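You operate a simulated robot arm through the tools that you are given. There is no shell and no other tool. Be economical: measure what you need, move in short steps, check, and stop when the job is done.

The job below is to be done with a simulated two-armed robot. You get a single attempt, and the scene is never put back.

JOB
Wipe up the spill on the top of the steel bench with the cloth and put it back.

It is judged by the outcome, as a careful person would: the job done as asked, and still so three seconds after it is handed in. It fails if anything else is knocked over, pushed out of place, dropped, spilled or broken. Flat cloth is picked up by pressing the open fingertips on it (5 to 10 N) and closing them slowly along it; thin cloth reads only 2 to 8 mm in the jaws.

ROBOT AND FRAMES
Two 7-joint arms with two-finger parallel grippers on one trunk, on a base that drives. Base frame: it is fixed to the floor where the robot stands at the start and does not move with it; the origin is under the middle of the robot, x ahead of it, y to its left, z up; the surface under the hand at the start is at about z = 860. Lengths are in mm, angles in rad, forces in N, time in s.
The left shoulder is at the start at [80, 131, 947], the right one opposite. With the tool pointing down near the work surface each hand reaches from about 400 to 860 mm from the robot's upright axis, wherever it stands, measured 20 degrees to its own side. Payload 1.57 kg a hand.
The TCP of each hand is the grasp point between the finger pads, 30 mm short of the fingertips. In the tool frame z runs along the fingers and y along their closing line. Largest opening 110 mm; finger width 24, thickness 12; the body of the gripper, 48 by 112 mm, starts 78 mm behind the TCP.
Orientation is that of the tool frame in the base frame, as [roll, pitch, yaw] about the fixed x, y, z axes, in that order (R = Rz(yaw) Ry(pitch) Rx(roll)). With the fingers straight down and closing along the base's y, the tool's x points along the base's -x, its y along +y and its z along -z.

CONTROLS
- The arms move only by the tool nudge_tool. It takes "left_increments", "right_increments" or both (then of equal length, played together; a hand with none holds still); each is a list of rows, each a list of 7 numbers: the turn, a rotation vector about the tool's x, y, z in rad, then the shift along the tool's x, y, z in cm, then the closure in counts, from 0 (fully open) to 255 (shut). In form: [[ax, ay, az, tx, ty, tz, claw], ...]. A call has 1 to 20 rows; each row shifts and turns the commanded pose from where the row before left it, along the tool's axes as they then stand. Rows are played at 5 a second. More than 50 mm and 0.15 rad between two rows, or a gripper value outside its range, and nothing of the call is played. A pose out of reach is approached as far as the arm can. The call stops where the force on the tool passes 40 N (or 10 N more than at its start, if that is more) or the arm is blocked; 0.2 s more then pass. The fingers move at their own pace (about 108 mm/s each) and stop on an object; they squeeze with about 38 N. The grip force told is the motor's: it shows also when the fingers shut on nothing. Time passes only in rows, and 0.2 s behind the last, so rows that do not move let the fingers close. It gives the time, the measured TCP pose, the force on the tool (base axes), the opening and the grip force at its end, in the units of the frame above (readings bear some noise), with the torque about the TCP (base axes, N m) and any sound that the robot's microphone picked up, and new pictures: "pictures" is both (left out), scene, wrist or none (wrist: the cameras of the hands that moved).
- Cameras (640 x 400 px; columns grow to the right, rows downward): "scene" is now at [-50.5, 19.3, 1435.8]; the picture's right is [0.19, -0.98, 0.00], its down [-0.42, -0.08, -0.90] and it looks along [0.89, 0.17, -0.43] (base axes); focal length 280 px, centre (320, 200). "left" rides on the left gripper at [70, -16, -141] in its tool frame; the picture's right is [0.23, 0.97, 0.00], its down [-0.86, 0.20, -0.48] and it looks along [-0.47, 0.11, 0.88] (tool axes); focal length 222 px, centre (320, 200). "right" rides on the right gripper at [70, 16, -141] in its tool frame; the picture's right is [-0.23, 0.97, 0.00], its down [-0.86, -0.20, -0.48] and it looks along [-0.47, -0.11, 0.88] (tool axes); focal length 222 px, centre (320, 200). There is no depth. A picture from a camera that has moved, and an enlarged one, comes with that camera's place and axes in the base frame and with its lens.
- roll_base(legs): drives the robot by 1 to 6 legs, each [ahead, left, turn to the left] in mm, mm and rad, along the robot's own axes; the way and the turn of a leg run together, so that a leg with both is an arc; at most 1500 mm and 3.142 rad a leg. The arms and the cameras ride along, it lands a little off, and it stops where it bumps. It gives what a move gives, and a new picture of the scene camera.
- head_to(pan, tilt): turns the head with the scene camera to pan (to the left, within 1.902 rad either way) and tilt (down, from -0.506 to 1.204), counted from straight ahead of the robot. It gives what a move gives, and a new picture of the scene camera.
- enlarge(camera, box): a new picture of the part [left, top, right, bottom] of that camera's present view, enlarged. The clock stands still meanwhile.
- sign_off(): hands the job in; it is judged then, once.

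Go step by step. Nothing tells you exact positions but the pictures and the camera data: compare them with the known pose of the tool, close in by small moves and look again before you grip or let go. The budget is 120 turns and 260 pictures, counting those below and the enlarged ones. Unless the task says otherwise, let go and move clear before handing in, and close with one line.

The tools are called after "Request:" as a command line: name --argument value ..., lists and objects as JSON in quotes. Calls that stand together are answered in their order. nudge_tool: Moves the arms, as the interface text tells. Its arguments: {"type":"object","properties":{"left_increments":{"type":"array","items":{"type":"array","items":{"type":"number"}}},"right_increments":{"type":"array","items":{"type":"array","items":{"type":"number"}}},"pictures":{"type":"string","enum":["both","scene","wrist","none"]}},"required":[]} The other tools are called the same way: roll_base (legs) drives the base; head_to (pan, tilt) turns the head that bears the scene camera; enlarge (camera, box) takes an enlarged picture of a part of a camera's view; sign_off () hands the job in.

At the start:

```text
clock: 0.0
left_position: [585.0, 319.1, 1104.2]
left_tcp_rot: [3.141, 0.002, -3.141]
left_ft_force: [1.2, -0.4, -0.7]
left_wrist_torque: [-0.02, -0.02, -0.01]
left_opening: 109.9
left_finger_force: 0.0
right_position: [567.6, -167.6, 1067.3]
right_tcp_rot: [-3.142, 0.0, -3.141]
right_ft_force: [0.0, 0.0, 0.8]
right_wrist_torque: [-0.01, -0.01, 0.02]
right_opening: 110.1
right_finger_force: 0.2
robot x, y, heading: [-0.0, 3.5, 0.005]
head pan, tilt: [0.19, 0.443]
```

scene: 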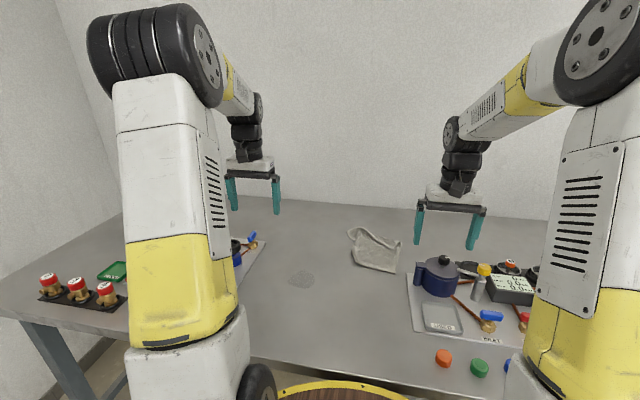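
right: 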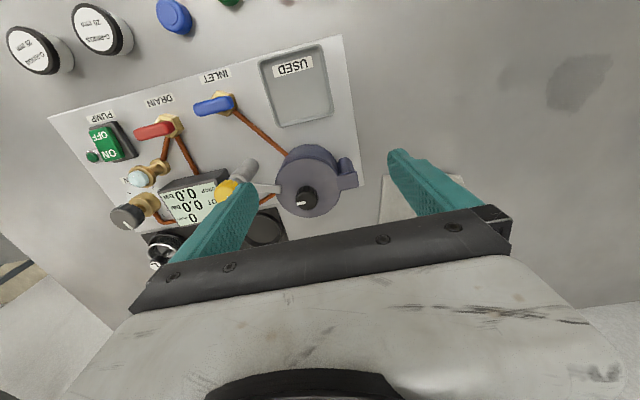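
left: 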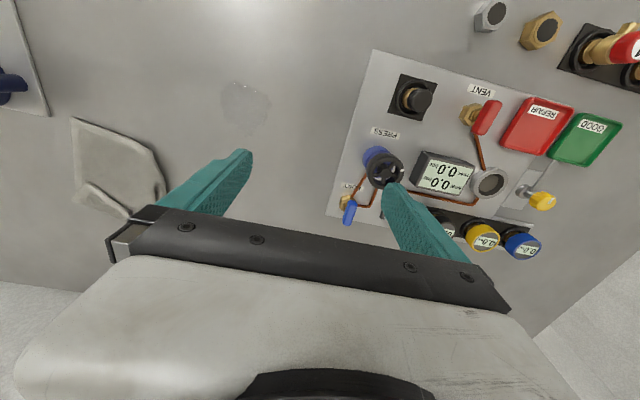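

The spill looks to be near (585, 200) and the cloth near (780, -15) on the bench between the two panels. I'll take closer looks at both first.

Request:
enlarge --camera "scene" --box '[260, 200, 420, 300]'

Request:
enlarge --camera "left" --box '[40, 60, 300, 222]'

```text
4.00 times, centred on (340, 250) of scene
camera zoom: at [-50.5, 19.3, 1435.8], right [0.19, -0.98, 0.0], down [-0.42, -0.08, -0.9], along [0.89, 0.17, -0.43], focal length 1118 px, centre (240, 0)
```

zoom: 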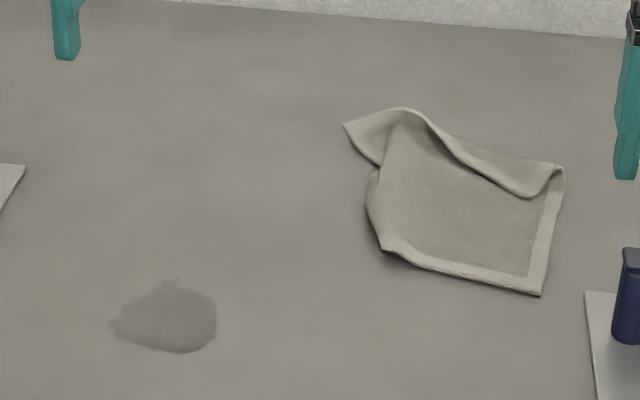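

```text
2.46 times, centred on (170, 141) of left
camera zoom: at [514.5, 302.6, 1243.8], right [-0.23, 0.97, 0.0], down [0.86, 0.2, 0.48], along [0.47, 0.11, -0.88], focal length 547 px, centre (689, 345)
```

zoom: 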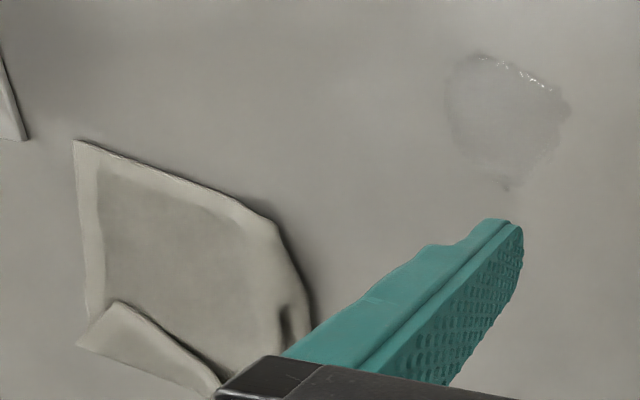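

The spill covers about x 550–627, y 158–240. The cloth's flat part is centred near (757, -12), with corners about (667,-81), (697,44), (883,94) and (849,-107). I'll bring the left hand over the cloth and ease the right hand aside.

Request:
nudge_tool --left_increments '[[0, 0, 0, -1.91, -3.68, 0, 0], [0, 0, 0, -1.91, -3.68, 0, 0], [0, 0, 0, -1.91, -3.68, 0, 0], [0, 0, 0, -1.91, -3.68, 0, 0], [0, 0, 0, -1.91, -3.68, 0, 0], [0, 0, 0, -1.91, -3.68, 0, 0], [0, 0, 0, -1.91, -3.68, 0, 0], [0, 0, 0, -1.91, -3.68, 0, 0], [0, 0, 0, -1.91, -3.68, 0, 0]]' --right_increments '[[0, 0, 0, 0, -2, -1, 0], [0, 0, 0, 0, -2, -1, 0], [0, 0, 0, 0, -2, -1, 0], [0, 0, 0, 0, -2, -1, 0], [0, 0, 0, 0, -2, -1, 0], [0, 0, 0, 0, 0, 0, 0], [0, 0, 0, 0, 0, 0, 0], [0, 0, 0, 0, 0, 0, 0], [0, 0, 0, 0, 0, 0, 0]]' --pictures "both"

```text
clock: 2.0
left_position: [755.2, -10.1, 1104.1]
left_tcp_rot: [3.139, -0.001, -3.142]
left_ft_force: [1.4, 1.7, 0.7]
left_wrist_torque: [-0.01, -0.01, -0.02]
left_opening: 110.0
left_finger_force: 0.0
right_position: [566.4, -266.3, 1118.0]
right_tcp_rot: [-3.14, -0.001, -3.141]
right_ft_force: [-0.6, 0.6, 0.2]
right_wrist_torque: [-0.03, -0.02, 0.0]
right_opening: 110.1
right_finger_force: 0.1
robot x, y, heading: [2.9, 0.0, -0.002]
head pan, tilt: [0.19, 0.443]
camera scene: at [-50.8, 19.6, 1435.8], right [0.19, -0.98, 0.0], down [-0.42, -0.08, -0.9], along [0.89, 0.17, -0.43], focal length 280 px, centre (320, 200)
camera right: at [496.5, -251.4, 1259.3], right [0.23, 0.97, 0.0], down [0.86, -0.2, 0.48], along [0.47, -0.11, -0.88], focal length 222 px, centre (320, 200)
camera left: at [685.3, -28.0, 1243.5], right [-0.23, 0.97, 0.0], down [0.86, 0.2, 0.48], along [0.47, 0.11, -0.88], focal length 222 px, centre (320, 200)
```

scene: 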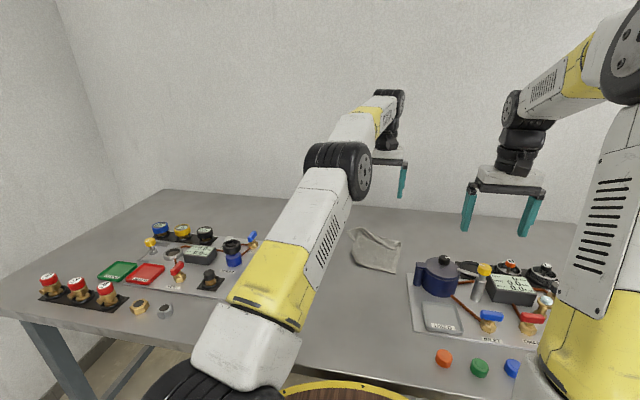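
right: 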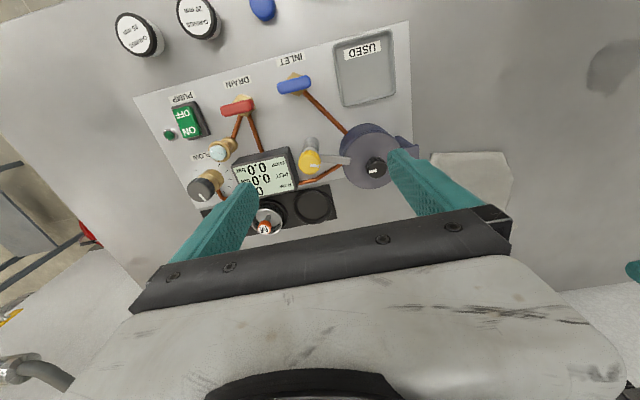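
left: 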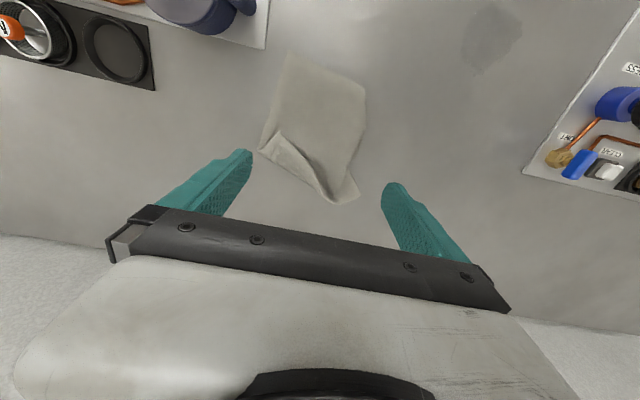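

The hand is over the cloth with a clear way down. I'll part-close to about 70 mm and descend to just above it.

Request:
nudge_tool --left_increments '[[0, 0, 0, 0.3, -0.5, 4, 93], [0, 0, 0, 0, 0, 4, 93], [0, 0, 0, 0, 0, 4, 93], [0, 0, 0, 0, 0, 4, 93], [0, 0, 0, 0, 0, 3, 93]]' --pictures "wrist"

Request:
enlarge --camera "scene" --box '[300, 180, 460, 280]'

```text
clock: 3.2
left_position: [753.8, -18.2, 913.3]
left_tcp_rot: [-3.141, -0.001, -3.141]
left_ft_force: [0.4, 0.0, 0.9]
left_wrist_torque: [0.0, -0.01, 0.0]
left_opening: 70.0
left_finger_force: 0.0
right_position: [566.5, -267.7, 1118.2]
right_tcp_rot: [-3.139, 0.0, 3.141]
right_ft_force: [-0.1, -0.2, 0.5]
right_wrist_torque: [0.02, -0.01, 0.0]
right_opening: 110.2
right_finger_force: 0.0
robot x, y, heading: [3.5, -2.0, -0.001]
head pan, tilt: [0.19, 0.443]
camera left: at [683.7, -33.4, 1053.0], right [-0.23, 0.97, 0.0], down [0.86, 0.2, 0.48], along [0.47, 0.11, -0.88], focal length 222 px, centre (320, 200)
```

left: 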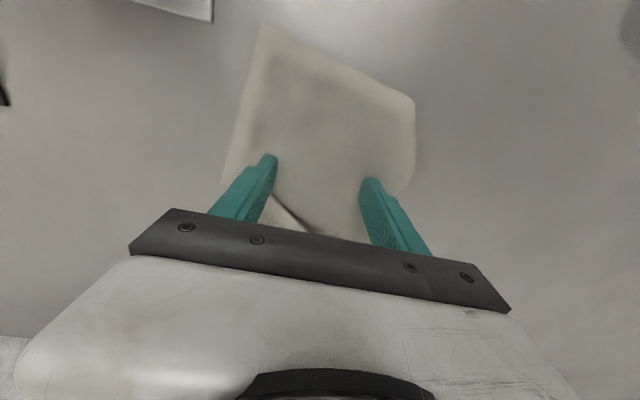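

```text
4.00 times, centred on (380, 230) of scene
camera zoom: at [-50.6, 19.2, 1435.8], right [0.19, -0.98, 0.0], down [-0.42, -0.08, -0.9], along [0.89, 0.17, -0.43], focal length 1118 px, centre (80, 80)
```

zoom: 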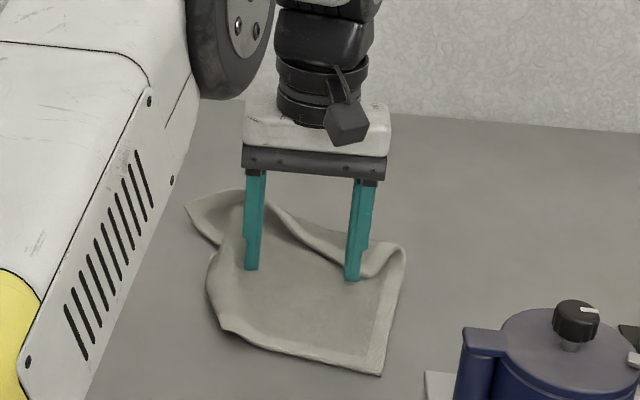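

The fingers straddle the flat area. Now I'll lower gently to contact.

Request:
nudge_tool --left_increments '[[0, 0, 0, 0, 0, 0.6, 93], [0, 0, 0, 0, 0, 0.6, 93], [0, 0, 0, 0, 0, 0.4, 93], [0, 0, 0, 0, 0, 0.2, 93], [0, 0, 0, 0, 0, 0.1, 93]]' --pictures "none"

```text
clock: 4.4
left_position: [752.8, -16.3, 895.4]
left_tcp_rot: [3.142, 0.002, -3.141]
left_ft_force: [-2.0, -0.3, 9.9]
left_wrist_torque: [0.45, 0.03, 0.03]
left_opening: 69.5
left_finger_force: 0.0
right_position: [566.6, -266.5, 1117.1]
right_tcp_rot: [-3.141, 0.0, -3.141]
right_ft_force: [0.6, -0.8, 0.1]
right_wrist_torque: [-0.02, 0.04, 0.02]
right_opening: 110.1
right_finger_force: 0.1
robot x, y, heading: [-0.6, -1.5, 0.001]
head pan, tilt: [0.19, 0.443]
```

Contact at about 10 N. Closing slowly along the cloth.

Request:
nudge_tool --left_increments '[[0, 0, 0, 0, 0, 0, 105], [0, 0, 0, 0, 0, 0, 117], [0, 0, 0, 0, 0, 0, 129], [0, 0, 0, 0, 0, 0, 141], [0, 0, 0, 0, 0, 0, 153], [0, 0, 0, 0, 0, 0, 165], [0, 0, 0, 0, 0, 0, 177], [0, 0, 0, 0, 0, 0, 189], [0, 0, 0, 0, 0, 0, 201], [0, 0, 0, 0, 0, 0, 213], [0, 0, 0, 0, 0, 0, 225], [0, 0, 0, 0, 0, 0, 237], [0, 0, 0, 0, 0, 0, 249], [0, 0, 0, 0, 0, 0, 255], [0, 0, 0, 0, 0, 0, 255]]' --pictures "wrist"

Request:
enlarge --camera "scene" --box '[300, 180, 460, 280]'

```text
clock: 7.6
left_position: [753.4, -16.5, 895.2]
left_tcp_rot: [3.141, 0.002, -3.141]
left_ft_force: [0.5, 2.0, 12.9]
left_wrist_torque: [0.18, 0.03, -0.01]
left_opening: 5.4
left_finger_force: 25.8
right_position: [565.7, -266.1, 1117.1]
right_tcp_rot: [-3.141, 0.001, 3.141]
right_ft_force: [0.0, 1.3, 0.1]
right_wrist_torque: [-0.02, -0.01, 0.01]
right_opening: 110.0
right_finger_force: 0.1
robot x, y, heading: [-3.0, 1.2, 0.002]
head pan, tilt: [0.19, 0.443]
camera left: at [683.1, -33.2, 1034.8], right [-0.23, 0.97, 0.0], down [0.85, 0.2, 0.48], along [0.47, 0.11, -0.88], focal length 222 px, centre (320, 200)
```

left: 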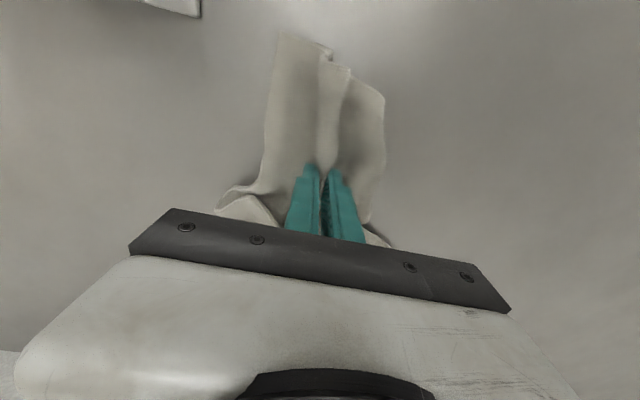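

```text
4.00 times, centred on (380, 230) of scene
camera zoom: at [-51.0, 19.2, 1435.8], right [0.19, -0.98, 0.0], down [-0.42, -0.08, -0.9], along [0.89, 0.17, -0.43], focal length 1118 px, centre (80, 80)
```

zoom: 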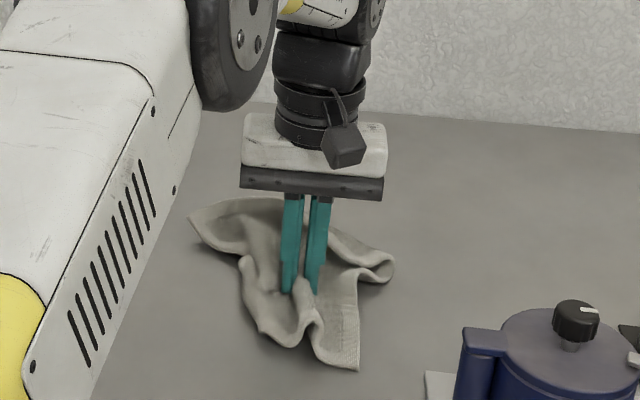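

The cloth is gripped (5.4 mm). Lifting it clear.

Request:
nudge_tool --left_increments '[[0, 0, 0, 0, 0, -2, 255], [0, 0, 0, 0, 0, -3, 255], [0, 0, 0, 0, 0, -4, 255], [0, 0, 0, 0, 0, -4, 255], [0, 0, 0, 0, 0, -2, 255], [0, 0, 0, 0, 0, 0, 255]]' --pictures "both"

```text
clock: 9.0
left_position: [752.4, -18.1, 1045.1]
left_tcp_rot: [-3.14, -0.001, -3.141]
left_ft_force: [-0.8, -0.3, 0.0]
left_wrist_torque: [-0.03, -0.01, -0.01]
left_opening: 5.0
left_finger_force: 25.0
right_position: [565.7, -267.5, 1118.8]
right_tcp_rot: [3.141, -0.002, -3.141]
right_ft_force: [-1.0, -0.3, 0.1]
right_wrist_torque: [-0.01, 0.03, -0.01]
right_opening: 110.2
right_finger_force: 0.1
robot x, y, heading: [0.8, 0.8, -0.001]
head pan, tilt: [0.19, 0.443]
camera scene: at [-50.5, 19.2, 1435.8], right [0.19, -0.98, 0.0], down [-0.42, -0.08, -0.9], along [0.89, 0.17, -0.43], focal length 280 px, centre (320, 200)
camera left: at [682.6, -33.7, 1184.6], right [-0.23, 0.97, 0.0], down [0.86, 0.2, 0.48], along [0.47, 0.11, -0.88], focal length 222 px, centre (320, 200)
```

scene: 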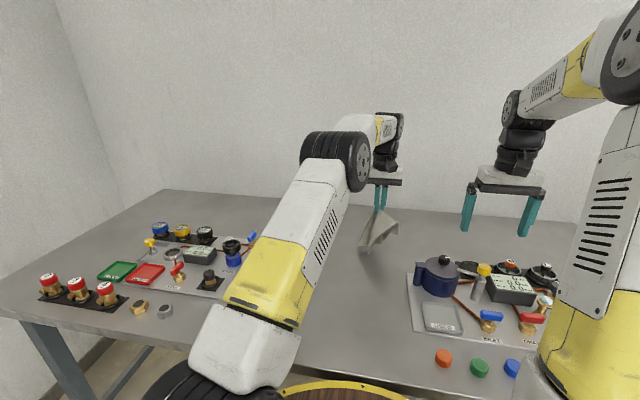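
left: 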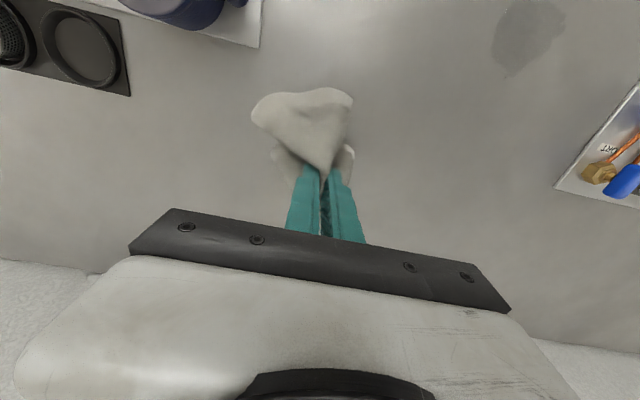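

The cloth hangs from the fingers. I'll carry it over the spill and look.

Request:
nudge_tool --left_increments '[[0, 0, 0, 2.3, 3.1, 0, 255], [0, 0, 0, 2.3, 3.1, 0, 255], [0, 0, 0, 2.3, 3.1, 0, 255], [0, 0, 0, 2.3, 3.1, 0, 255], [0, 0, 0, 2.4, 3.1, 0, 255], [0, 0, 0, 2.4, 3.1, 0, 255], [0, 0, 0, 2.4, 3.1, 0, 255], [0, 0, 0, 0, 0, 0, 255]]' --pictures "both"

```text
clock: 10.8
left_position: [587.3, 200.5, 1044.1]
left_tcp_rot: [-3.141, 0.001, -3.141]
left_ft_force: [-0.1, 0.5, -0.8]
left_wrist_torque: [-0.01, -0.01, 0.0]
left_opening: 4.8
left_finger_force: 25.2
right_position: [566.6, -266.7, 1118.3]
right_tcp_rot: [-3.141, 0.0, 3.141]
right_ft_force: [0.9, -0.3, -0.3]
right_wrist_torque: [0.02, -0.02, 0.02]
right_opening: 109.9
right_finger_force: 0.0
robot x, y, heading: [-2.2, 0.7, 0.002]
head pan, tilt: [0.19, 0.443]
camera scene: at [-50.5, 19.2, 1435.8], right [0.19, -0.98, 0.0], down [-0.42, -0.08, -0.9], along [0.89, 0.17, -0.43], focal length 280 px, centre (320, 200)
camera left: at [518.3, 184.0, 1184.5], right [-0.23, 0.97, 0.0], down [0.86, 0.2, 0.48], along [0.47, 0.11, -0.88], focal length 222 px, centre (320, 200)
```

scene: 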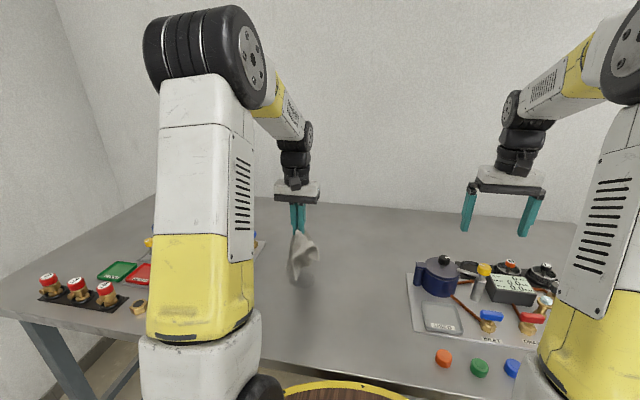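
left: 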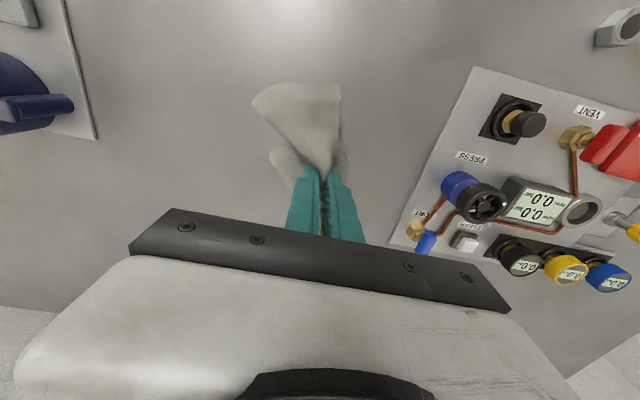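

Clear of both panels. Descending onto the spill.

Request:
nudge_tool --left_increments '[[0, 0, 0, 0, 0, 4, 255], [0, 0, 0, 0, 0, 4, 255], [0, 0, 0, 0, 0, 3, 255], [0, 0, 0, 0, 0, 2, 255], [0, 0, 0, 0, 0, 1, 255], [0, 0, 0, 0, 0, 0.4, 255], [0, 0, 0, 0, 0, 0.2, 255]]' --pictures "both"

```text
clock: 12.6
left_position: [590.6, 199.0, 902.5]
left_tcp_rot: [-3.142, 0.008, -3.141]
left_ft_force: [-2.8, -0.7, 20.1]
left_wrist_torque: [0.18, 0.14, 0.02]
left_opening: 5.3
left_finger_force: 25.3
right_position: [565.0, -267.6, 1117.2]
right_tcp_rot: [-3.141, 0.0, -3.141]
right_ft_force: [-0.2, -0.6, 0.4]
right_wrist_torque: [0.01, -0.06, 0.01]
right_opening: 109.8
right_finger_force: 0.1
robot x, y, heading: [-1.7, 3.3, -0.004]
head pan, tilt: [0.19, 0.443]
stopped in row 7 (left hand): the force on the tool passed its limit at 41 N (the readings are from after the stop); the commanded pose is now the measured one
camera scene: at [-51.4, 18.9, 1435.8], right [0.19, -0.98, 0.0], down [-0.42, -0.08, -0.9], along [0.89, 0.17, -0.43], focal length 280 px, centre (320, 200)
camera left: at [519.8, 183.3, 1041.9], right [-0.23, 0.97, 0.0], down [0.85, 0.2, 0.49], along [0.47, 0.11, -0.87], focal length 222 px, centre (320, 200)
```

scene: 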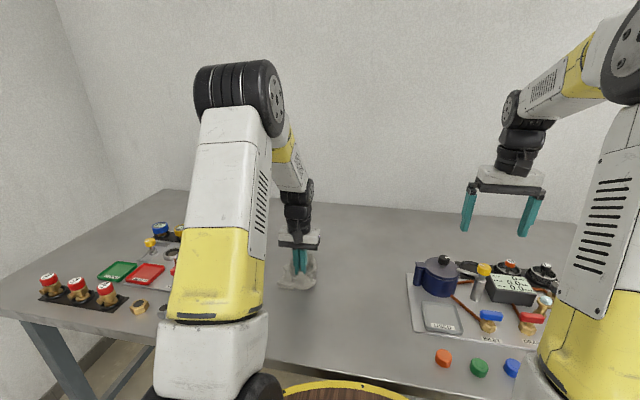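
left: 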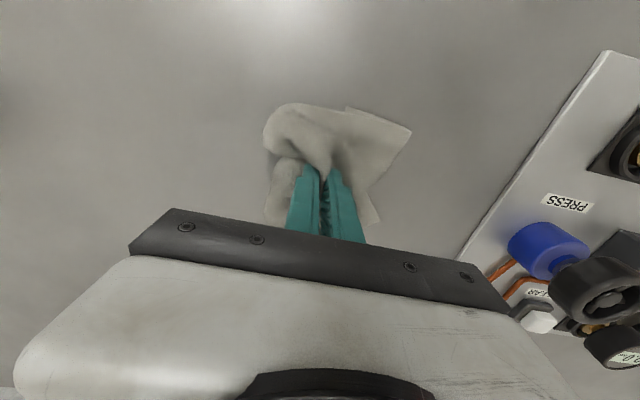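

The cloth is pressed a bit hard, so I'll ease up slightly and start with gentle strokes across the spill.

Request:
nudge_tool --left_increments '[[0, 0, 0, 0, 0, -0.1, 255], [0, 0, 0, 0, -1.5, 0, 255], [0, 0, 0, 0, -1.5, 0, 255], [0, 0, 0, 0, -1.5, 0, 255], [0, 0, 0, 0, 1.5, 0, 255], [0, 0, 0, 0, 1.5, 0, 255], [0, 0, 0, 0, 1.5, 0, 255], [0, 0, 0, 0, 1.5, 0, 255], [0, 0, 0, 0, 1.5, 0, 255], [0, 0, 0, 0, 1.5, 0, 255]]' --pictures "both"

```text
clock: 14.8
left_position: [590.5, 244.3, 902.5]
left_tcp_rot: [-3.141, 0.006, -3.141]
left_ft_force: [0.3, -5.8, 22.3]
left_wrist_torque: [-0.04, 0.02, 0.01]
left_opening: 4.9
left_finger_force: 25.4
right_position: [564.5, -268.5, 1117.6]
right_tcp_rot: [3.141, 0.001, 3.14]
right_ft_force: [-1.1, -0.4, -0.7]
right_wrist_torque: [0.0, 0.01, -0.01]
right_opening: 110.1
right_finger_force: 0.0
robot x, y, heading: [1.2, 0.0, 0.002]
head pan, tilt: [0.19, 0.443]
camera scene: at [-51.2, 18.6, 1435.8], right [0.19, -0.98, 0.0], down [-0.42, -0.08, -0.9], along [0.89, 0.17, -0.43], focal length 280 px, centre (320, 200)
camera left: at [519.5, 228.0, 1041.7], right [-0.23, 0.97, 0.0], down [0.85, 0.2, 0.48], along [0.47, 0.11, -0.88], focal length 222 px, centre (320, 200)
```

scene: 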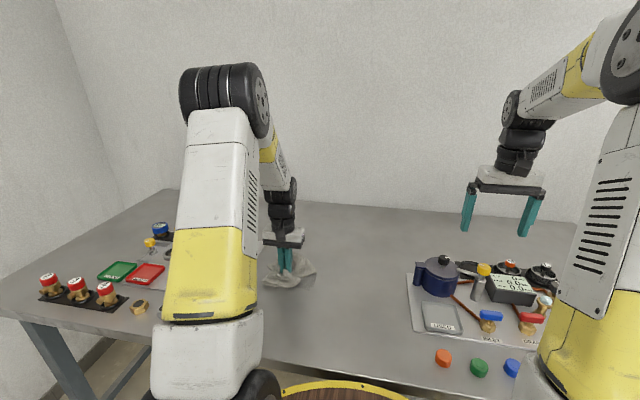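
left: 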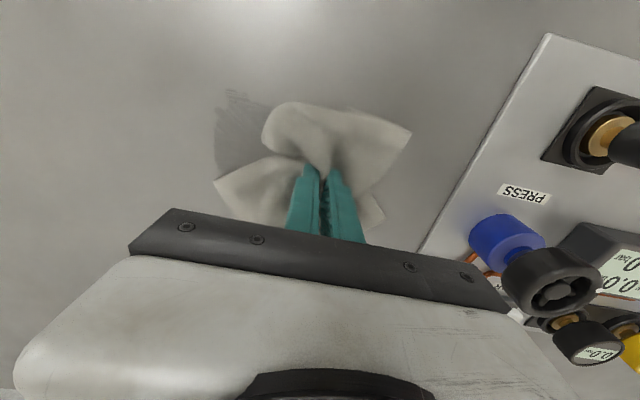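

Part of the spill is gone; the rest lies near (562, 174). More strokes, working over the nearer and farther rows.

Request:
nudge_tool --left_increments '[[0, 0, 0, 2.5, 0, 0, 255], [0, 0, 0, 0, -2, 0, 255], [0, 0, 0, 0, -2, 0, 255], [0, 0, 0, 0, -2, 0, 255], [0, 0, 0, 0, -2, 0, 255], [0, 0, 0, 0, -2, 0, 255], [0, 0, 0, 2, 0, 0, 255], [0, 0, 0, 0, 2, 0, 255], [0, 0, 0, 0, 2, 0, 255], [0, 0, 0, 0, 2, 0, 255], [0, 0, 0, 0, 2, 0, 255], [0, 0, 0, 0, 2, 0, 255], [0, 0, 0, -3.2, 0, 0, 255], [0, 0, 0, -3.3, 0, 0, 255], [0, 0, 0, 0, -2, 0, 255], [0, 0, 0, 0, -2, 0, 255], [0, 0, 0, 0, -2, 0, 255], [0, 0, 0, 0, -2, 0, 255], [0, 0, 0, 0, -2, 0, 255], [0, 0, 0, 0, -2, 0, 255]]' --pictures "both"

```text
clock: 19.0
left_position: [610.8, 125.1, 901.9]
left_tcp_rot: [-3.141, 0.006, 3.142]
left_ft_force: [-0.1, 4.4, 19.1]
left_wrist_torque: [0.27, 0.0, -0.04]
left_opening: 5.5
left_finger_force: 24.8
right_position: [567.0, -267.2, 1117.3]
right_tcp_rot: [3.141, 0.0, 3.141]
right_ft_force: [-0.2, 0.1, 1.0]
right_wrist_torque: [0.01, 0.03, 0.01]
right_opening: 110.0
right_finger_force: 0.0
robot x, y, heading: [1.4, 0.8, 0.003]
head pan, tilt: [0.19, 0.443]
camera scene: at [-51.1, 19.4, 1435.8], right [0.19, -0.98, 0.0], down [-0.42, -0.08, -0.9], along [0.89, 0.17, -0.43], focal length 280 px, centre (320, 200)
camera left: at [539.6, 108.3, 1041.8], right [-0.23, 0.97, 0.0], down [0.85, 0.2, 0.48], along [0.47, 0.11, -0.88], focal length 222 px, centre (320, 200)
```

scene: 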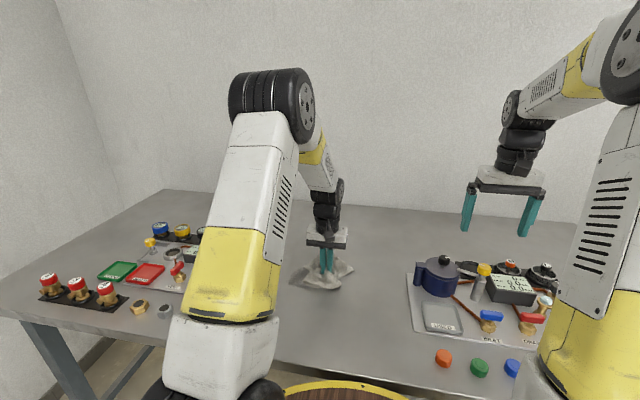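
left: 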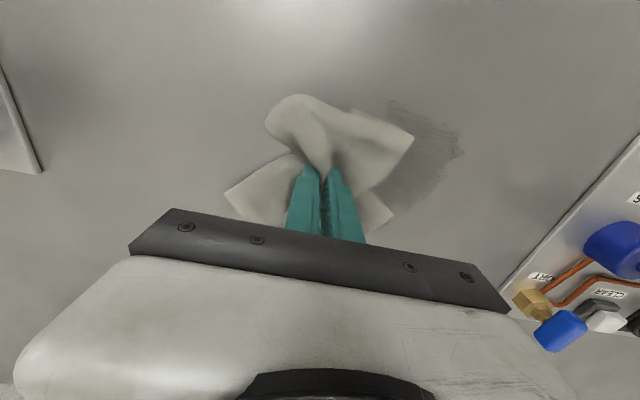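

A faint wet patch still shows; let me look at it closely.

Request:
enlarge --camera "left" --box '[260, 80, 500, 230]'

Request:
enlarge --camera "scene" --box '[240, 220, 400, 320]'

```text
2.67 times, centred on (380, 155) of left
camera zoom: at [539.6, 108.3, 1041.8], right [-0.23, 0.97, 0.0], down [0.85, 0.2, 0.48], along [0.47, 0.11, -0.88], focal length 592 px, centre (160, 320)
```

zoom: 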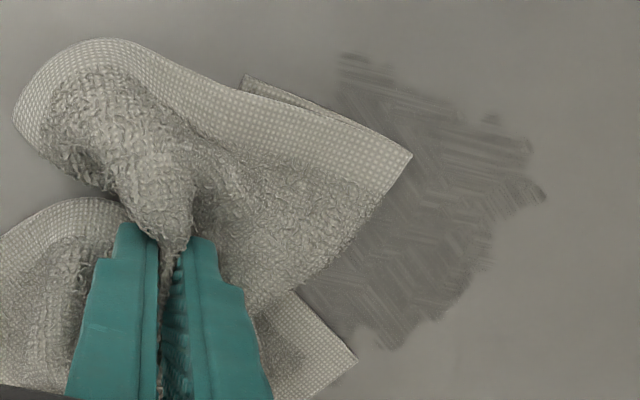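

```text
4.00 times, centred on (320, 270) of scene
camera zoom: at [-51.1, 19.4, 1435.8], right [0.19, -0.98, 0.0], down [-0.42, -0.08, -0.9], along [0.89, 0.17, -0.43], focal length 1118 px, centre (320, -80)
```

zoom: 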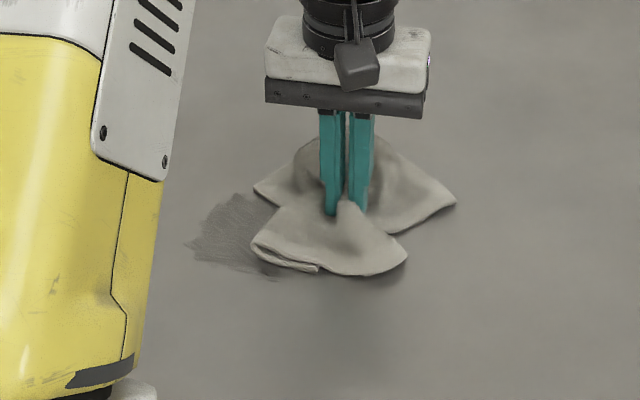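

The patch is fading but still spans about x 540–630, y 155–238. I'll do a denser raster of strokes over it.

Request:
nudge_tool --left_increments '[[0, 0, 0, -2.4, 0.5, 0, 255], [0, 0, 0, 0, 2.4, 0, 255], [0, 0, 0, 0, 2.4, 0, 255], [0, 0, 0, 0, 2.4, 0, 255], [0, 0, 0, 0, 2.4, 0, 255], [0, 0, 0, 0, 2.4, 0, 255], [0, 0, 0, 1.5, 0, 0, 255], [0, 0, 0, 0, -2.4, 0, 255], [0, 0, 0, 0, -2.4, 0, 255], [0, 0, 0, 0, -2.4, 0, 255], [0, 0, 0, 0, -2.4, 0, 255], [0, 0, 0, 0, -2.4, 0, 255], [0, 0, 0, 1.5, 0, 0, 255], [0, 0, 0, 0, 2.4, 0, 255], [0, 0, 0, 0, 2.4, 0, 255], [0, 0, 0, 0, 2.4, 0, 255], [0, 0, 0, 0, 2.4, 0, 255], [0, 0, 0, 0, 2.4, 0, 255], [0, 0, 0, 1.5, 0, 0, 255]]' --pictures "none"

Request:
nudge_tool --left_increments '[[0, 0, 0, 0, -2.4, 0, 255], [0, 0, 0, 0, -2.4, 0, 255], [0, 0, 0, 0, -2.4, 0, 255], [0, 0, 0, 0, -2.4, 0, 255], [0, 0, 0, 0, -2.4, 0, 255], [0, 0, 0, 1.5, 0, 0, 255], [0, 0, 0, 0, 2.4, 0, 255], [0, 0, 0, 0, 2.4, 0, 255], [0, 0, 0, 0, 2.4, 0, 255], [0, 0, 0, 0, 2.4, 0, 255], [0, 0, 0, 0, 2.4, 0, 255], [0, 0, 0, 1.5, 0, 0, 255], [0, 0, 0, 0, -2.4, 0, 255], [0, 0, 0, 0, -2.4, 0, 255], [0, 0, 0, 0, -2.4, 0, 255], [0, 0, 0, 0, -2.4, 0, 255], [0, 0, 0, 0, -2.4, 0, 255]]' --pictures "wrist"

```text
clock: 23.0
left_position: [589.3, 251.2, 903.0]
left_tcp_rot: [3.139, 0.007, -3.14]
left_ft_force: [6.0, 1.2, 21.1]
left_wrist_torque: [0.16, -0.17, -0.02]
left_opening: 5.3
left_finger_force: 25.2
right_position: [566.3, -267.1, 1117.7]
right_tcp_rot: [3.141, 0.0, 3.14]
right_ft_force: [0.2, 0.0, -0.3]
right_wrist_torque: [0.01, 0.03, -0.06]
right_opening: 110.2
right_finger_force: 0.0
robot x, y, heading: [-0.8, 1.2, 0.003]
head pan, tilt: [0.19, 0.443]
```

```text
clock: 26.6
left_position: [558.8, 130.2, 902.0]
left_tcp_rot: [3.141, 0.005, -3.141]
left_ft_force: [0.1, 4.7, 22.8]
left_wrist_torque: [0.29, 0.08, 0.03]
left_opening: 5.3
left_finger_force: 25.2
right_position: [565.8, -267.1, 1117.8]
right_tcp_rot: [3.141, 0.001, -3.141]
right_ft_force: [-0.4, 0.0, -0.5]
right_wrist_torque: [-0.03, 0.03, -0.03]
right_opening: 110.1
right_finger_force: 0.0
robot x, y, heading: [0.5, 1.5, -0.001]
head pan, tilt: [0.19, 0.443]
camera left: at [488.2, 113.8, 1041.5], right [-0.23, 0.97, 0.0], down [0.85, 0.2, 0.48], along [0.47, 0.11, -0.88], focal length 222 px, centre (320, 200)
```

left: 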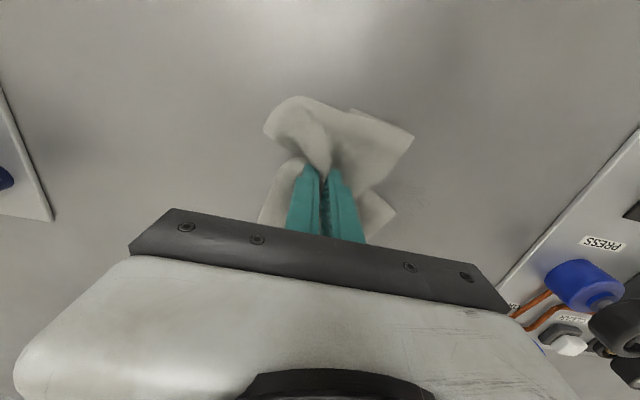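

Much cleaner. I'll check the remaining traces after raising the cloth and moving it off a bit toward the right.

Request:
nudge_tool --left_increments '[[0, 0, 0, 1.5, 0, 0, 255], [0, 0, 0, 0, 2.4, 0, 255], [0, 0, 0, 0, 2.4, 0, 255], [0, 0, 0, 0, 2.4, 0, 255], [0, 0, 0, 0, 2.4, 0, 255], [0, 0, 0, 0, 2.4, 0, 255], [0, 0, 0, 1.3, 0, 0, 255], [0, 0, 0, 0, -2.4, 0, 255], [0, 0, 0, 0, -2.4, 0, 255], [0, 0, 0, 0, -2.4, 0, 255], [0, 0, 0, 0, -2.4, 0, 255], [0, 0, 0, 0, -2.4, 0, 255], [0, 0, 0, 0, -2.4, 0, 255], [0, 0, 0, 0, -2, -3, 255], [0, 0, 0, 0, -1, -4, 255], [0, 0, 0, 0, 0, -4, 255]]' --pictures "both"

Request:
enlarge --camera "left" --box '[320, 60, 560, 210]'

Request:
enlarge --camera "scene" --box '[240, 220, 400, 320]'

```text
clock: 30.0
left_position: [531.7, 73.6, 1011.8]
left_tcp_rot: [-3.141, 0.003, -3.141]
left_ft_force: [0.7, 0.0, 0.0]
left_wrist_torque: [-0.01, 0.05, 0.02]
left_opening: 5.1
left_finger_force: 25.5
right_position: [566.3, -266.8, 1116.6]
right_tcp_rot: [-3.14, -0.001, 3.139]
right_ft_force: [0.2, -0.6, 0.5]
right_wrist_torque: [0.01, 0.03, 0.04]
right_opening: 109.8
right_finger_force: 0.1
robot x, y, heading: [-2.3, -3.3, -0.004]
head pan, tilt: [0.19, 0.443]
camera scene: at [-50.3, 19.0, 1435.8], right [0.19, -0.98, 0.0], down [-0.42, -0.08, -0.9], along [0.89, 0.17, -0.43], focal length 280 px, centre (320, 200)
camera left: at [460.1, 58.4, 1150.9], right [-0.23, 0.97, 0.0], down [0.85, 0.2, 0.48], along [0.47, 0.11, -0.88], focal length 222 px, centre (320, 200)
```

scene: 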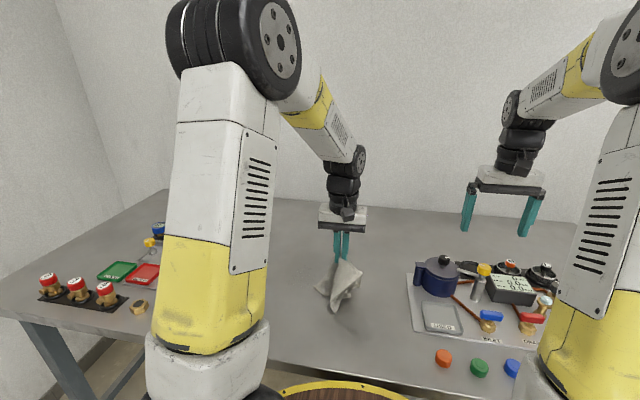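
left: 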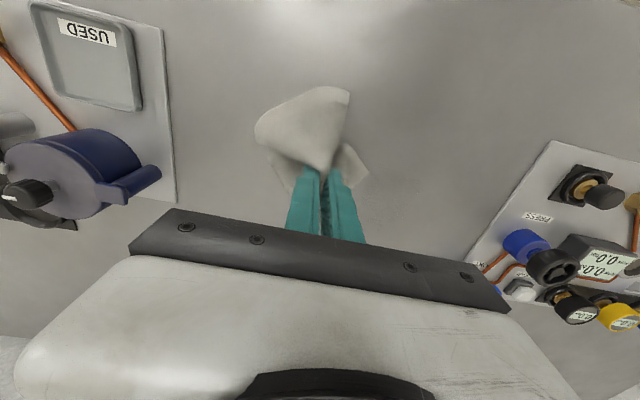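

```text
2.67 times, centred on (440, 135) of left
camera zoom: at [460.1, 58.4, 1150.9], right [-0.23, 0.97, 0.0], down [0.85, 0.2, 0.48], along [0.47, 0.11, -0.88], focal length 592 px, centre (0, 373)
```

zoom: 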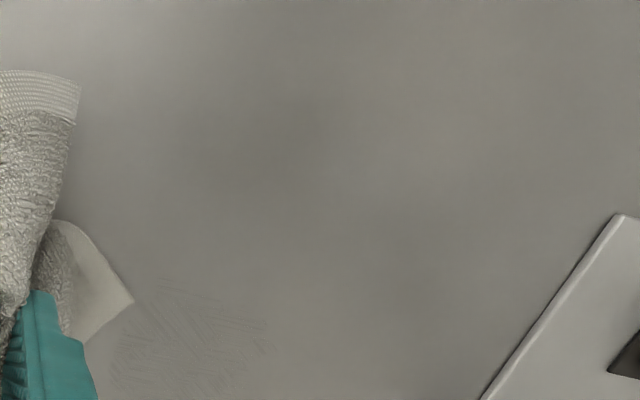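

```text
4.00 times, centred on (320, 270) of scene
camera zoom: at [-50.3, 19.0, 1435.8], right [0.19, -0.98, 0.0], down [-0.42, -0.08, -0.9], along [0.89, 0.17, -0.43], focal length 1118 px, centre (320, -80)
```

zoom: 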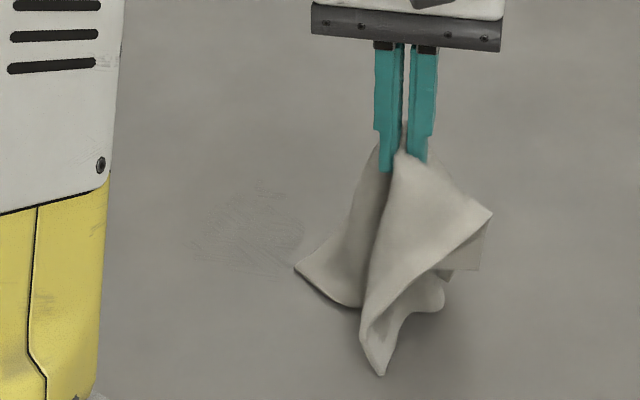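

Only faint streaks remain at about x 545–640, y 160–235. One more dense pass, stroking fore-and-aft this time.

Request:
nudge_tool --left_increments '[[0, 0, 0, 0, 4, 0, 255], [0, 0, 0, 0, 3.6, 2, 255], [0, 0, 0, 0, 0, 4, 255], [0, 0, 0, 0, 0, 3, 255], [0, 0, 0, 0, 0, 1, 255], [0, 0, 0, 0, 0, 0.5, 255], [0, 0, 0, 0, 0, 0.2, 255], [0, 0, 0, -2.4, 0, 0, 255], [0, 0, 0, -2.4, 0, 0, 255], [0, 0, 0, -2.4, 0, 0, 255], [0, 0, 0, -2.4, 0, 0, 255], [0, 0, 0, -2.4, 0, 0, 255], [0, 0, 0, 0, 1.3, 0, 255], [0, 0, 0, 2.4, 0, 0, 255], [0, 0, 0, 2.4, 0, 0, 255], [0, 0, 0, 2.4, 0, 0, 255], [0, 0, 0, 2.4, 0, 0, 255], [0, 0, 0, 2.4, 0, 0, 255], [0, 0, 0, 0, 1.3, 0, 255]]' --pictures "none"

```text
clock: 34.0
left_position: [530.1, 176.9, 904.8]
left_tcp_rot: [3.141, 0.004, -3.141]
left_ft_force: [-1.3, -2.4, 11.3]
left_wrist_torque: [-0.09, -0.04, 0.01]
left_opening: 5.0
left_finger_force: 25.7
right_position: [566.6, -266.8, 1117.0]
right_tcp_rot: [3.141, 0.0, -3.141]
right_ft_force: [0.8, 0.3, 0.2]
right_wrist_torque: [0.01, 0.0, -0.01]
right_opening: 110.3
right_finger_force: 0.2
robot x, y, heading: [-0.7, 0.9, -0.002]
head pan, tilt: [0.19, 0.443]
```

Request:
nudge_tool --left_increments '[[0, 0, 0, -2.4, 0, 0.15, 255], [0, 0, 0, -2.4, 0, 0, 255], [0, 0, 0, -2.4, 0, 0, 255], [0, 0, 0, -2.4, 0, 0, 255], [0, 0, 0, -2.4, 0, 0, 255], [0, 0, 0, 0, 1.3, 0, 255], [0, 0, 0, 2.4, 0, 0, 255], [0, 0, 0, 2.4, 0, 0, 255], [0, 0, 0, 2.4, 0, 0, 255], [0, 0, 0, 2.4, 0, 0, 255], [0, 0, 0, 2.4, 0, 0, 255], [0, 0, 0, 0, 1.3, 0, 255], [0, 0, 0, -2.4, 0, 0, 255], [0, 0, 0, -2.4, 0, 0, 255], [0, 0, 0, -2.4, 0, 0, 255], [0, 0, 0, -2.4, 0, 0, 255], [0, 0, 0, -2.4, 0, 0, 255], [0, 0, 0, 0, 1.3, 0, 255]]' --pictures "none"

Request:
nudge_tool --left_increments '[[0, 0, 0, 2.4, 0, 0, 255], [0, 0, 0, 2.4, 0, 0, 255], [0, 0, 0, 2.4, 0, 0, 255], [0, 0, 0, 2.4, 0, 0, 255], [0, 0, 0, 2.4, 0, 0, 255], [0, 0, 0, 0, 1.3, 0, 255], [0, 0, 0, -2.4, 0, 0, 255], [0, 0, 0, -2.4, 0, 0, 255], [0, 0, 0, -2.4, 0, 0, 255], [0, 0, 0, -2.4, 0, 0, 255], [0, 0, 0, -2.4, 0, 0, 255], [0, 0, 0, 0, -3, -4, 255], [0, 0, 0, 0, -4, -2, 255], [0, 0, 0, 0, -4, -2, 255], [0, 0, 0, 0, -4, -2, 255]]' --pictures "both"

Request:
enlarge --camera "scene" --box '[240, 220, 400, 320]'

Request:
enlarge --camera "left" --box '[320, 30, 560, 180]'

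```text
clock: 37.8
left_position: [652.4, 215.3, 904.5]
left_tcp_rot: [3.141, 0.006, -3.141]
left_ft_force: [0.7, -2.3, 12.1]
left_wrist_torque: [-0.06, -0.12, -0.01]
left_opening: 5.5
left_finger_force: 25.6
right_position: [566.4, -266.9, 1117.4]
right_tcp_rot: [3.141, 0.0, 3.141]
right_ft_force: [0.6, -0.8, -0.1]
right_wrist_torque: [-0.03, -0.01, 0.01]
right_opening: 109.8
right_finger_force: 0.0
robot x, y, heading: [0.0, 1.8, 0.005]
head pan, tilt: [0.19, 0.443]
```

```text
clock: 41.0
left_position: [652.3, 81.2, 1005.6]
left_tcp_rot: [3.14, 0.004, -3.14]
left_ft_force: [-0.8, -0.2, -0.4]
left_wrist_torque: [-0.04, -0.01, -0.04]
left_opening: 5.2
left_finger_force: 25.6
right_position: [566.7, -267.4, 1116.4]
right_tcp_rot: [3.14, 0.0, -3.141]
right_ft_force: [0.5, -0.2, -0.4]
right_wrist_torque: [-0.03, -0.01, 0.01]
right_opening: 110.2
right_finger_force: 0.1
robot x, y, heading: [1.1, -3.9, -0.005]
head pan, tilt: [0.19, 0.443]
camera scene: at [-50.4, 19.5, 1435.8], right [0.19, -0.98, 0.0], down [-0.42, -0.08, -0.9], along [0.89, 0.17, -0.43], focal length 280 px, centre (320, 200)
camera left: at [580.2, 64.1, 1143.8], right [-0.23, 0.97, 0.0], down [0.85, 0.2, 0.48], along [0.47, 0.11, -0.88], focal length 222 px, centre (320, 200)
```

scene: 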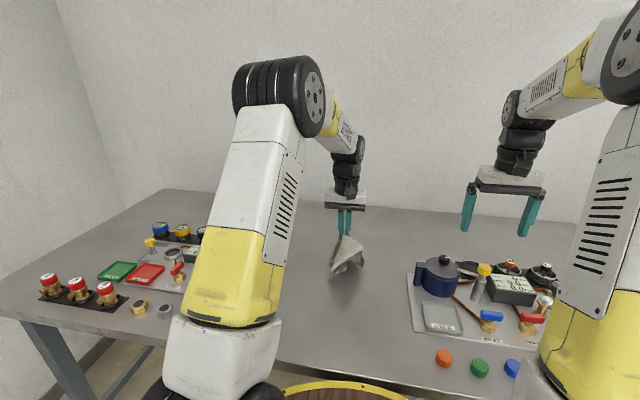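
left: 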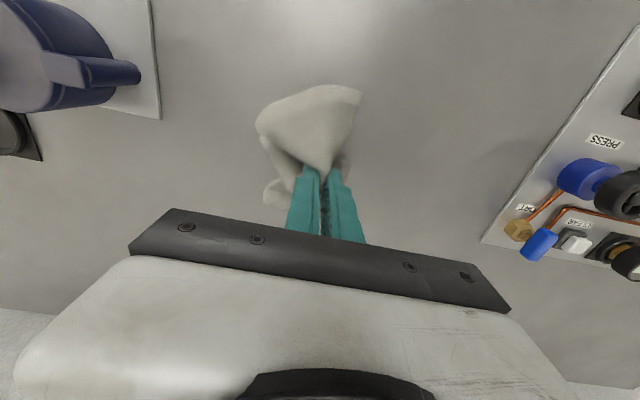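

```text
4.00 times, centred on (320, 270) of scene
camera zoom: at [-50.4, 19.5, 1435.8], right [0.19, -0.98, 0.0], down [-0.42, -0.08, -0.9], along [0.89, 0.17, -0.43], focal length 1118 px, centre (320, -80)
```

zoom: 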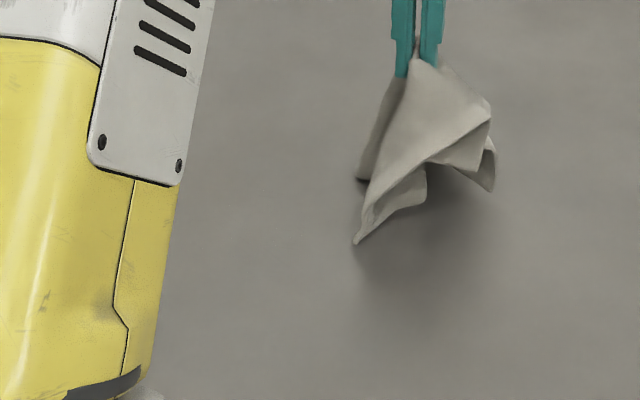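

```text
2.67 times, centred on (440, 105) of left
camera zoom: at [580.2, 64.1, 1143.8], right [-0.23, 0.97, 0.0], down [0.85, 0.2, 0.48], along [0.47, 0.11, -0.88], focal length 592 px, centre (0, 453)
```

zoom: 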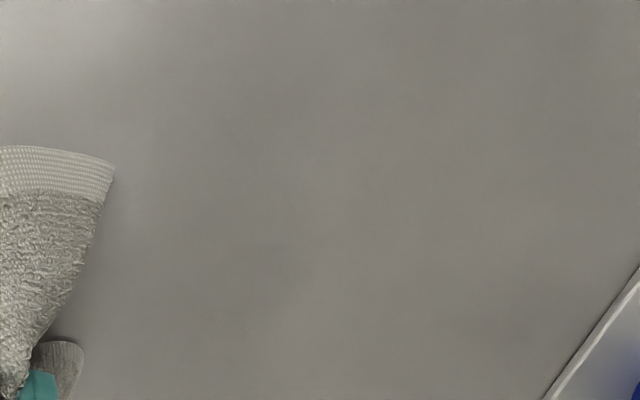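

The bench looks clean. I'll carry the cloth above its original place and recheck the spill area for traces from there.

Request:
nudge_tool --left_increments '[[0, 0, 0, -2.5, -2.4, -0.5, 255], [0, 0, 0, -2.5, -2.4, 0, 255], [0, 0, 0, -2.5, -2.4, 0, 255], [0, 0, 0, -2.6, -2.6, 0, 255], [0, 0, 0, 0, 0, 0, 255]]' --pictures "none"

Request:
enlarge --camera "scene" --box '[264, 240, 344, 290]'

Request:
enlarge --camera "left" --box '[400, 0, 560, 100]'

```text
clock: 42.2
left_position: [751.2, -17.7, 1008.6]
left_tcp_rot: [-3.141, 0.005, -3.141]
left_ft_force: [0.6, 0.0, -0.5]
left_wrist_torque: [-0.01, 0.01, -0.04]
left_opening: 5.1
left_finger_force: 25.4
right_position: [567.2, -267.2, 1118.0]
right_tcp_rot: [3.14, -0.001, -3.14]
right_ft_force: [0.2, -0.8, -0.7]
right_wrist_torque: [0.04, 0.02, 0.0]
right_opening: 110.1
right_finger_force: 0.0
robot x, y, heading: [0.6, -1.4, 0.008]
head pan, tilt: [0.19, 0.443]
```

```text
8.00 times, centred on (304, 265) of scene
camera zoom: at [-50.5, 19.2, 1435.8], right [0.19, -0.98, 0.0], down [-0.42, -0.08, -0.9], along [0.89, 0.17, -0.43], focal length 2237 px, centre (448, -320)
```

zoom: 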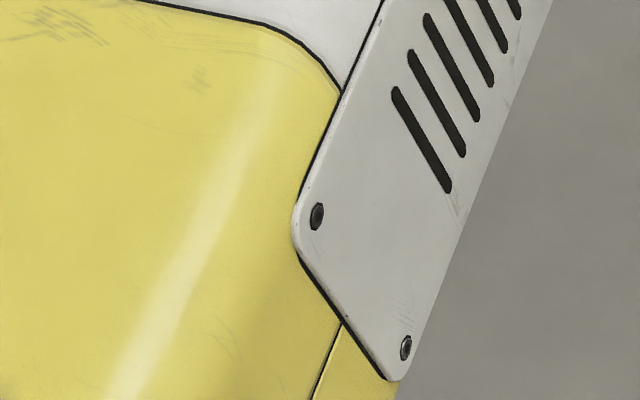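

```text
4.00 times, centred on (480, 50) of left
camera zoom: at [680.7, -34.4, 1148.8], right [-0.23, 0.97, 0.0], down [0.85, 0.2, 0.48], along [0.47, 0.11, -0.88], focal length 888 px, centre (-320, 800)
```

zoom: 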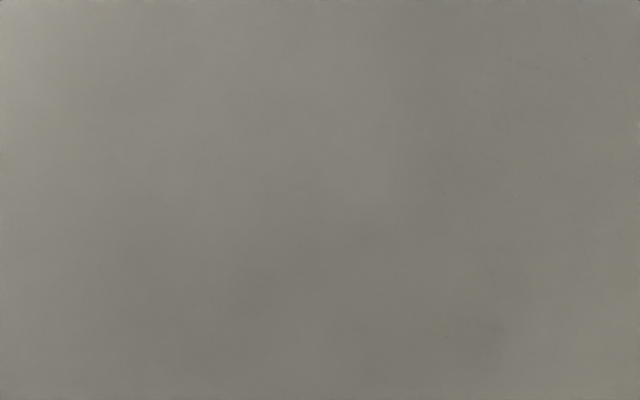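

A few faint specks remain around (577–636, 180–207), so I'll make one more full pass to be thorough.

Request:
nudge_tool --left_increments '[[0, 0, 0, 2.5, 4, 0, 255], [0, 0, 0, 2.5, 4, 0, 255], [0, 0, 0, 2.5, 4, 0, 255], [0, 0, 0, 2.6, 3.8, 0, 255], [0, 0, 0, 0, 0, 4, 255], [0, 0, 0, 0, 0, 3, 255], [0, 0, 0, 0, 0, 2, 255], [0, 0, 0, 0, 0, 1, 255], [0, 0, 0, 0, 0, 0.4, 255], [0, 0, 0, 0, 2.2, 0.2, 255], [0, 0, 0, 0, 2.2, 0, 255], [0, 0, 0, 0, 2.2, 0, 255], [0, 0, 0, 0, 2.2, 0, 255], [0, 0, 0, 0, 2.2, 0, 255], [0, 0, 0, 1.2, 0, 0, 255], [0, 0, 0, 0, -2.2, 0, 255], [0, 0, 0, 0, -2.2, 0, 255], [0, 0, 0, 0, -2.2, 0, 255], [0, 0, 0, 0, -2.2, 0, 255], [0, 0, 0, 0, -2.2, 0, 255]]' --pictures "none"

```text
clock: 46.4
left_position: [639.0, 140.7, 901.1]
left_tcp_rot: [3.14, 0.006, -3.142]
left_ft_force: [-0.3, 3.5, 21.0]
left_wrist_torque: [0.25, 0.11, -0.01]
left_opening: 4.7
left_finger_force: 25.5
right_position: [565.1, -266.9, 1118.8]
right_tcp_rot: [-3.141, -0.001, 3.141]
right_ft_force: [0.2, 0.1, -0.5]
right_wrist_torque: [-0.03, 0.01, -0.03]
right_opening: 110.0
right_finger_force: 0.0
robot x, y, heading: [-0.8, 3.0, 0.004]
head pan, tilt: [0.19, 0.443]
```

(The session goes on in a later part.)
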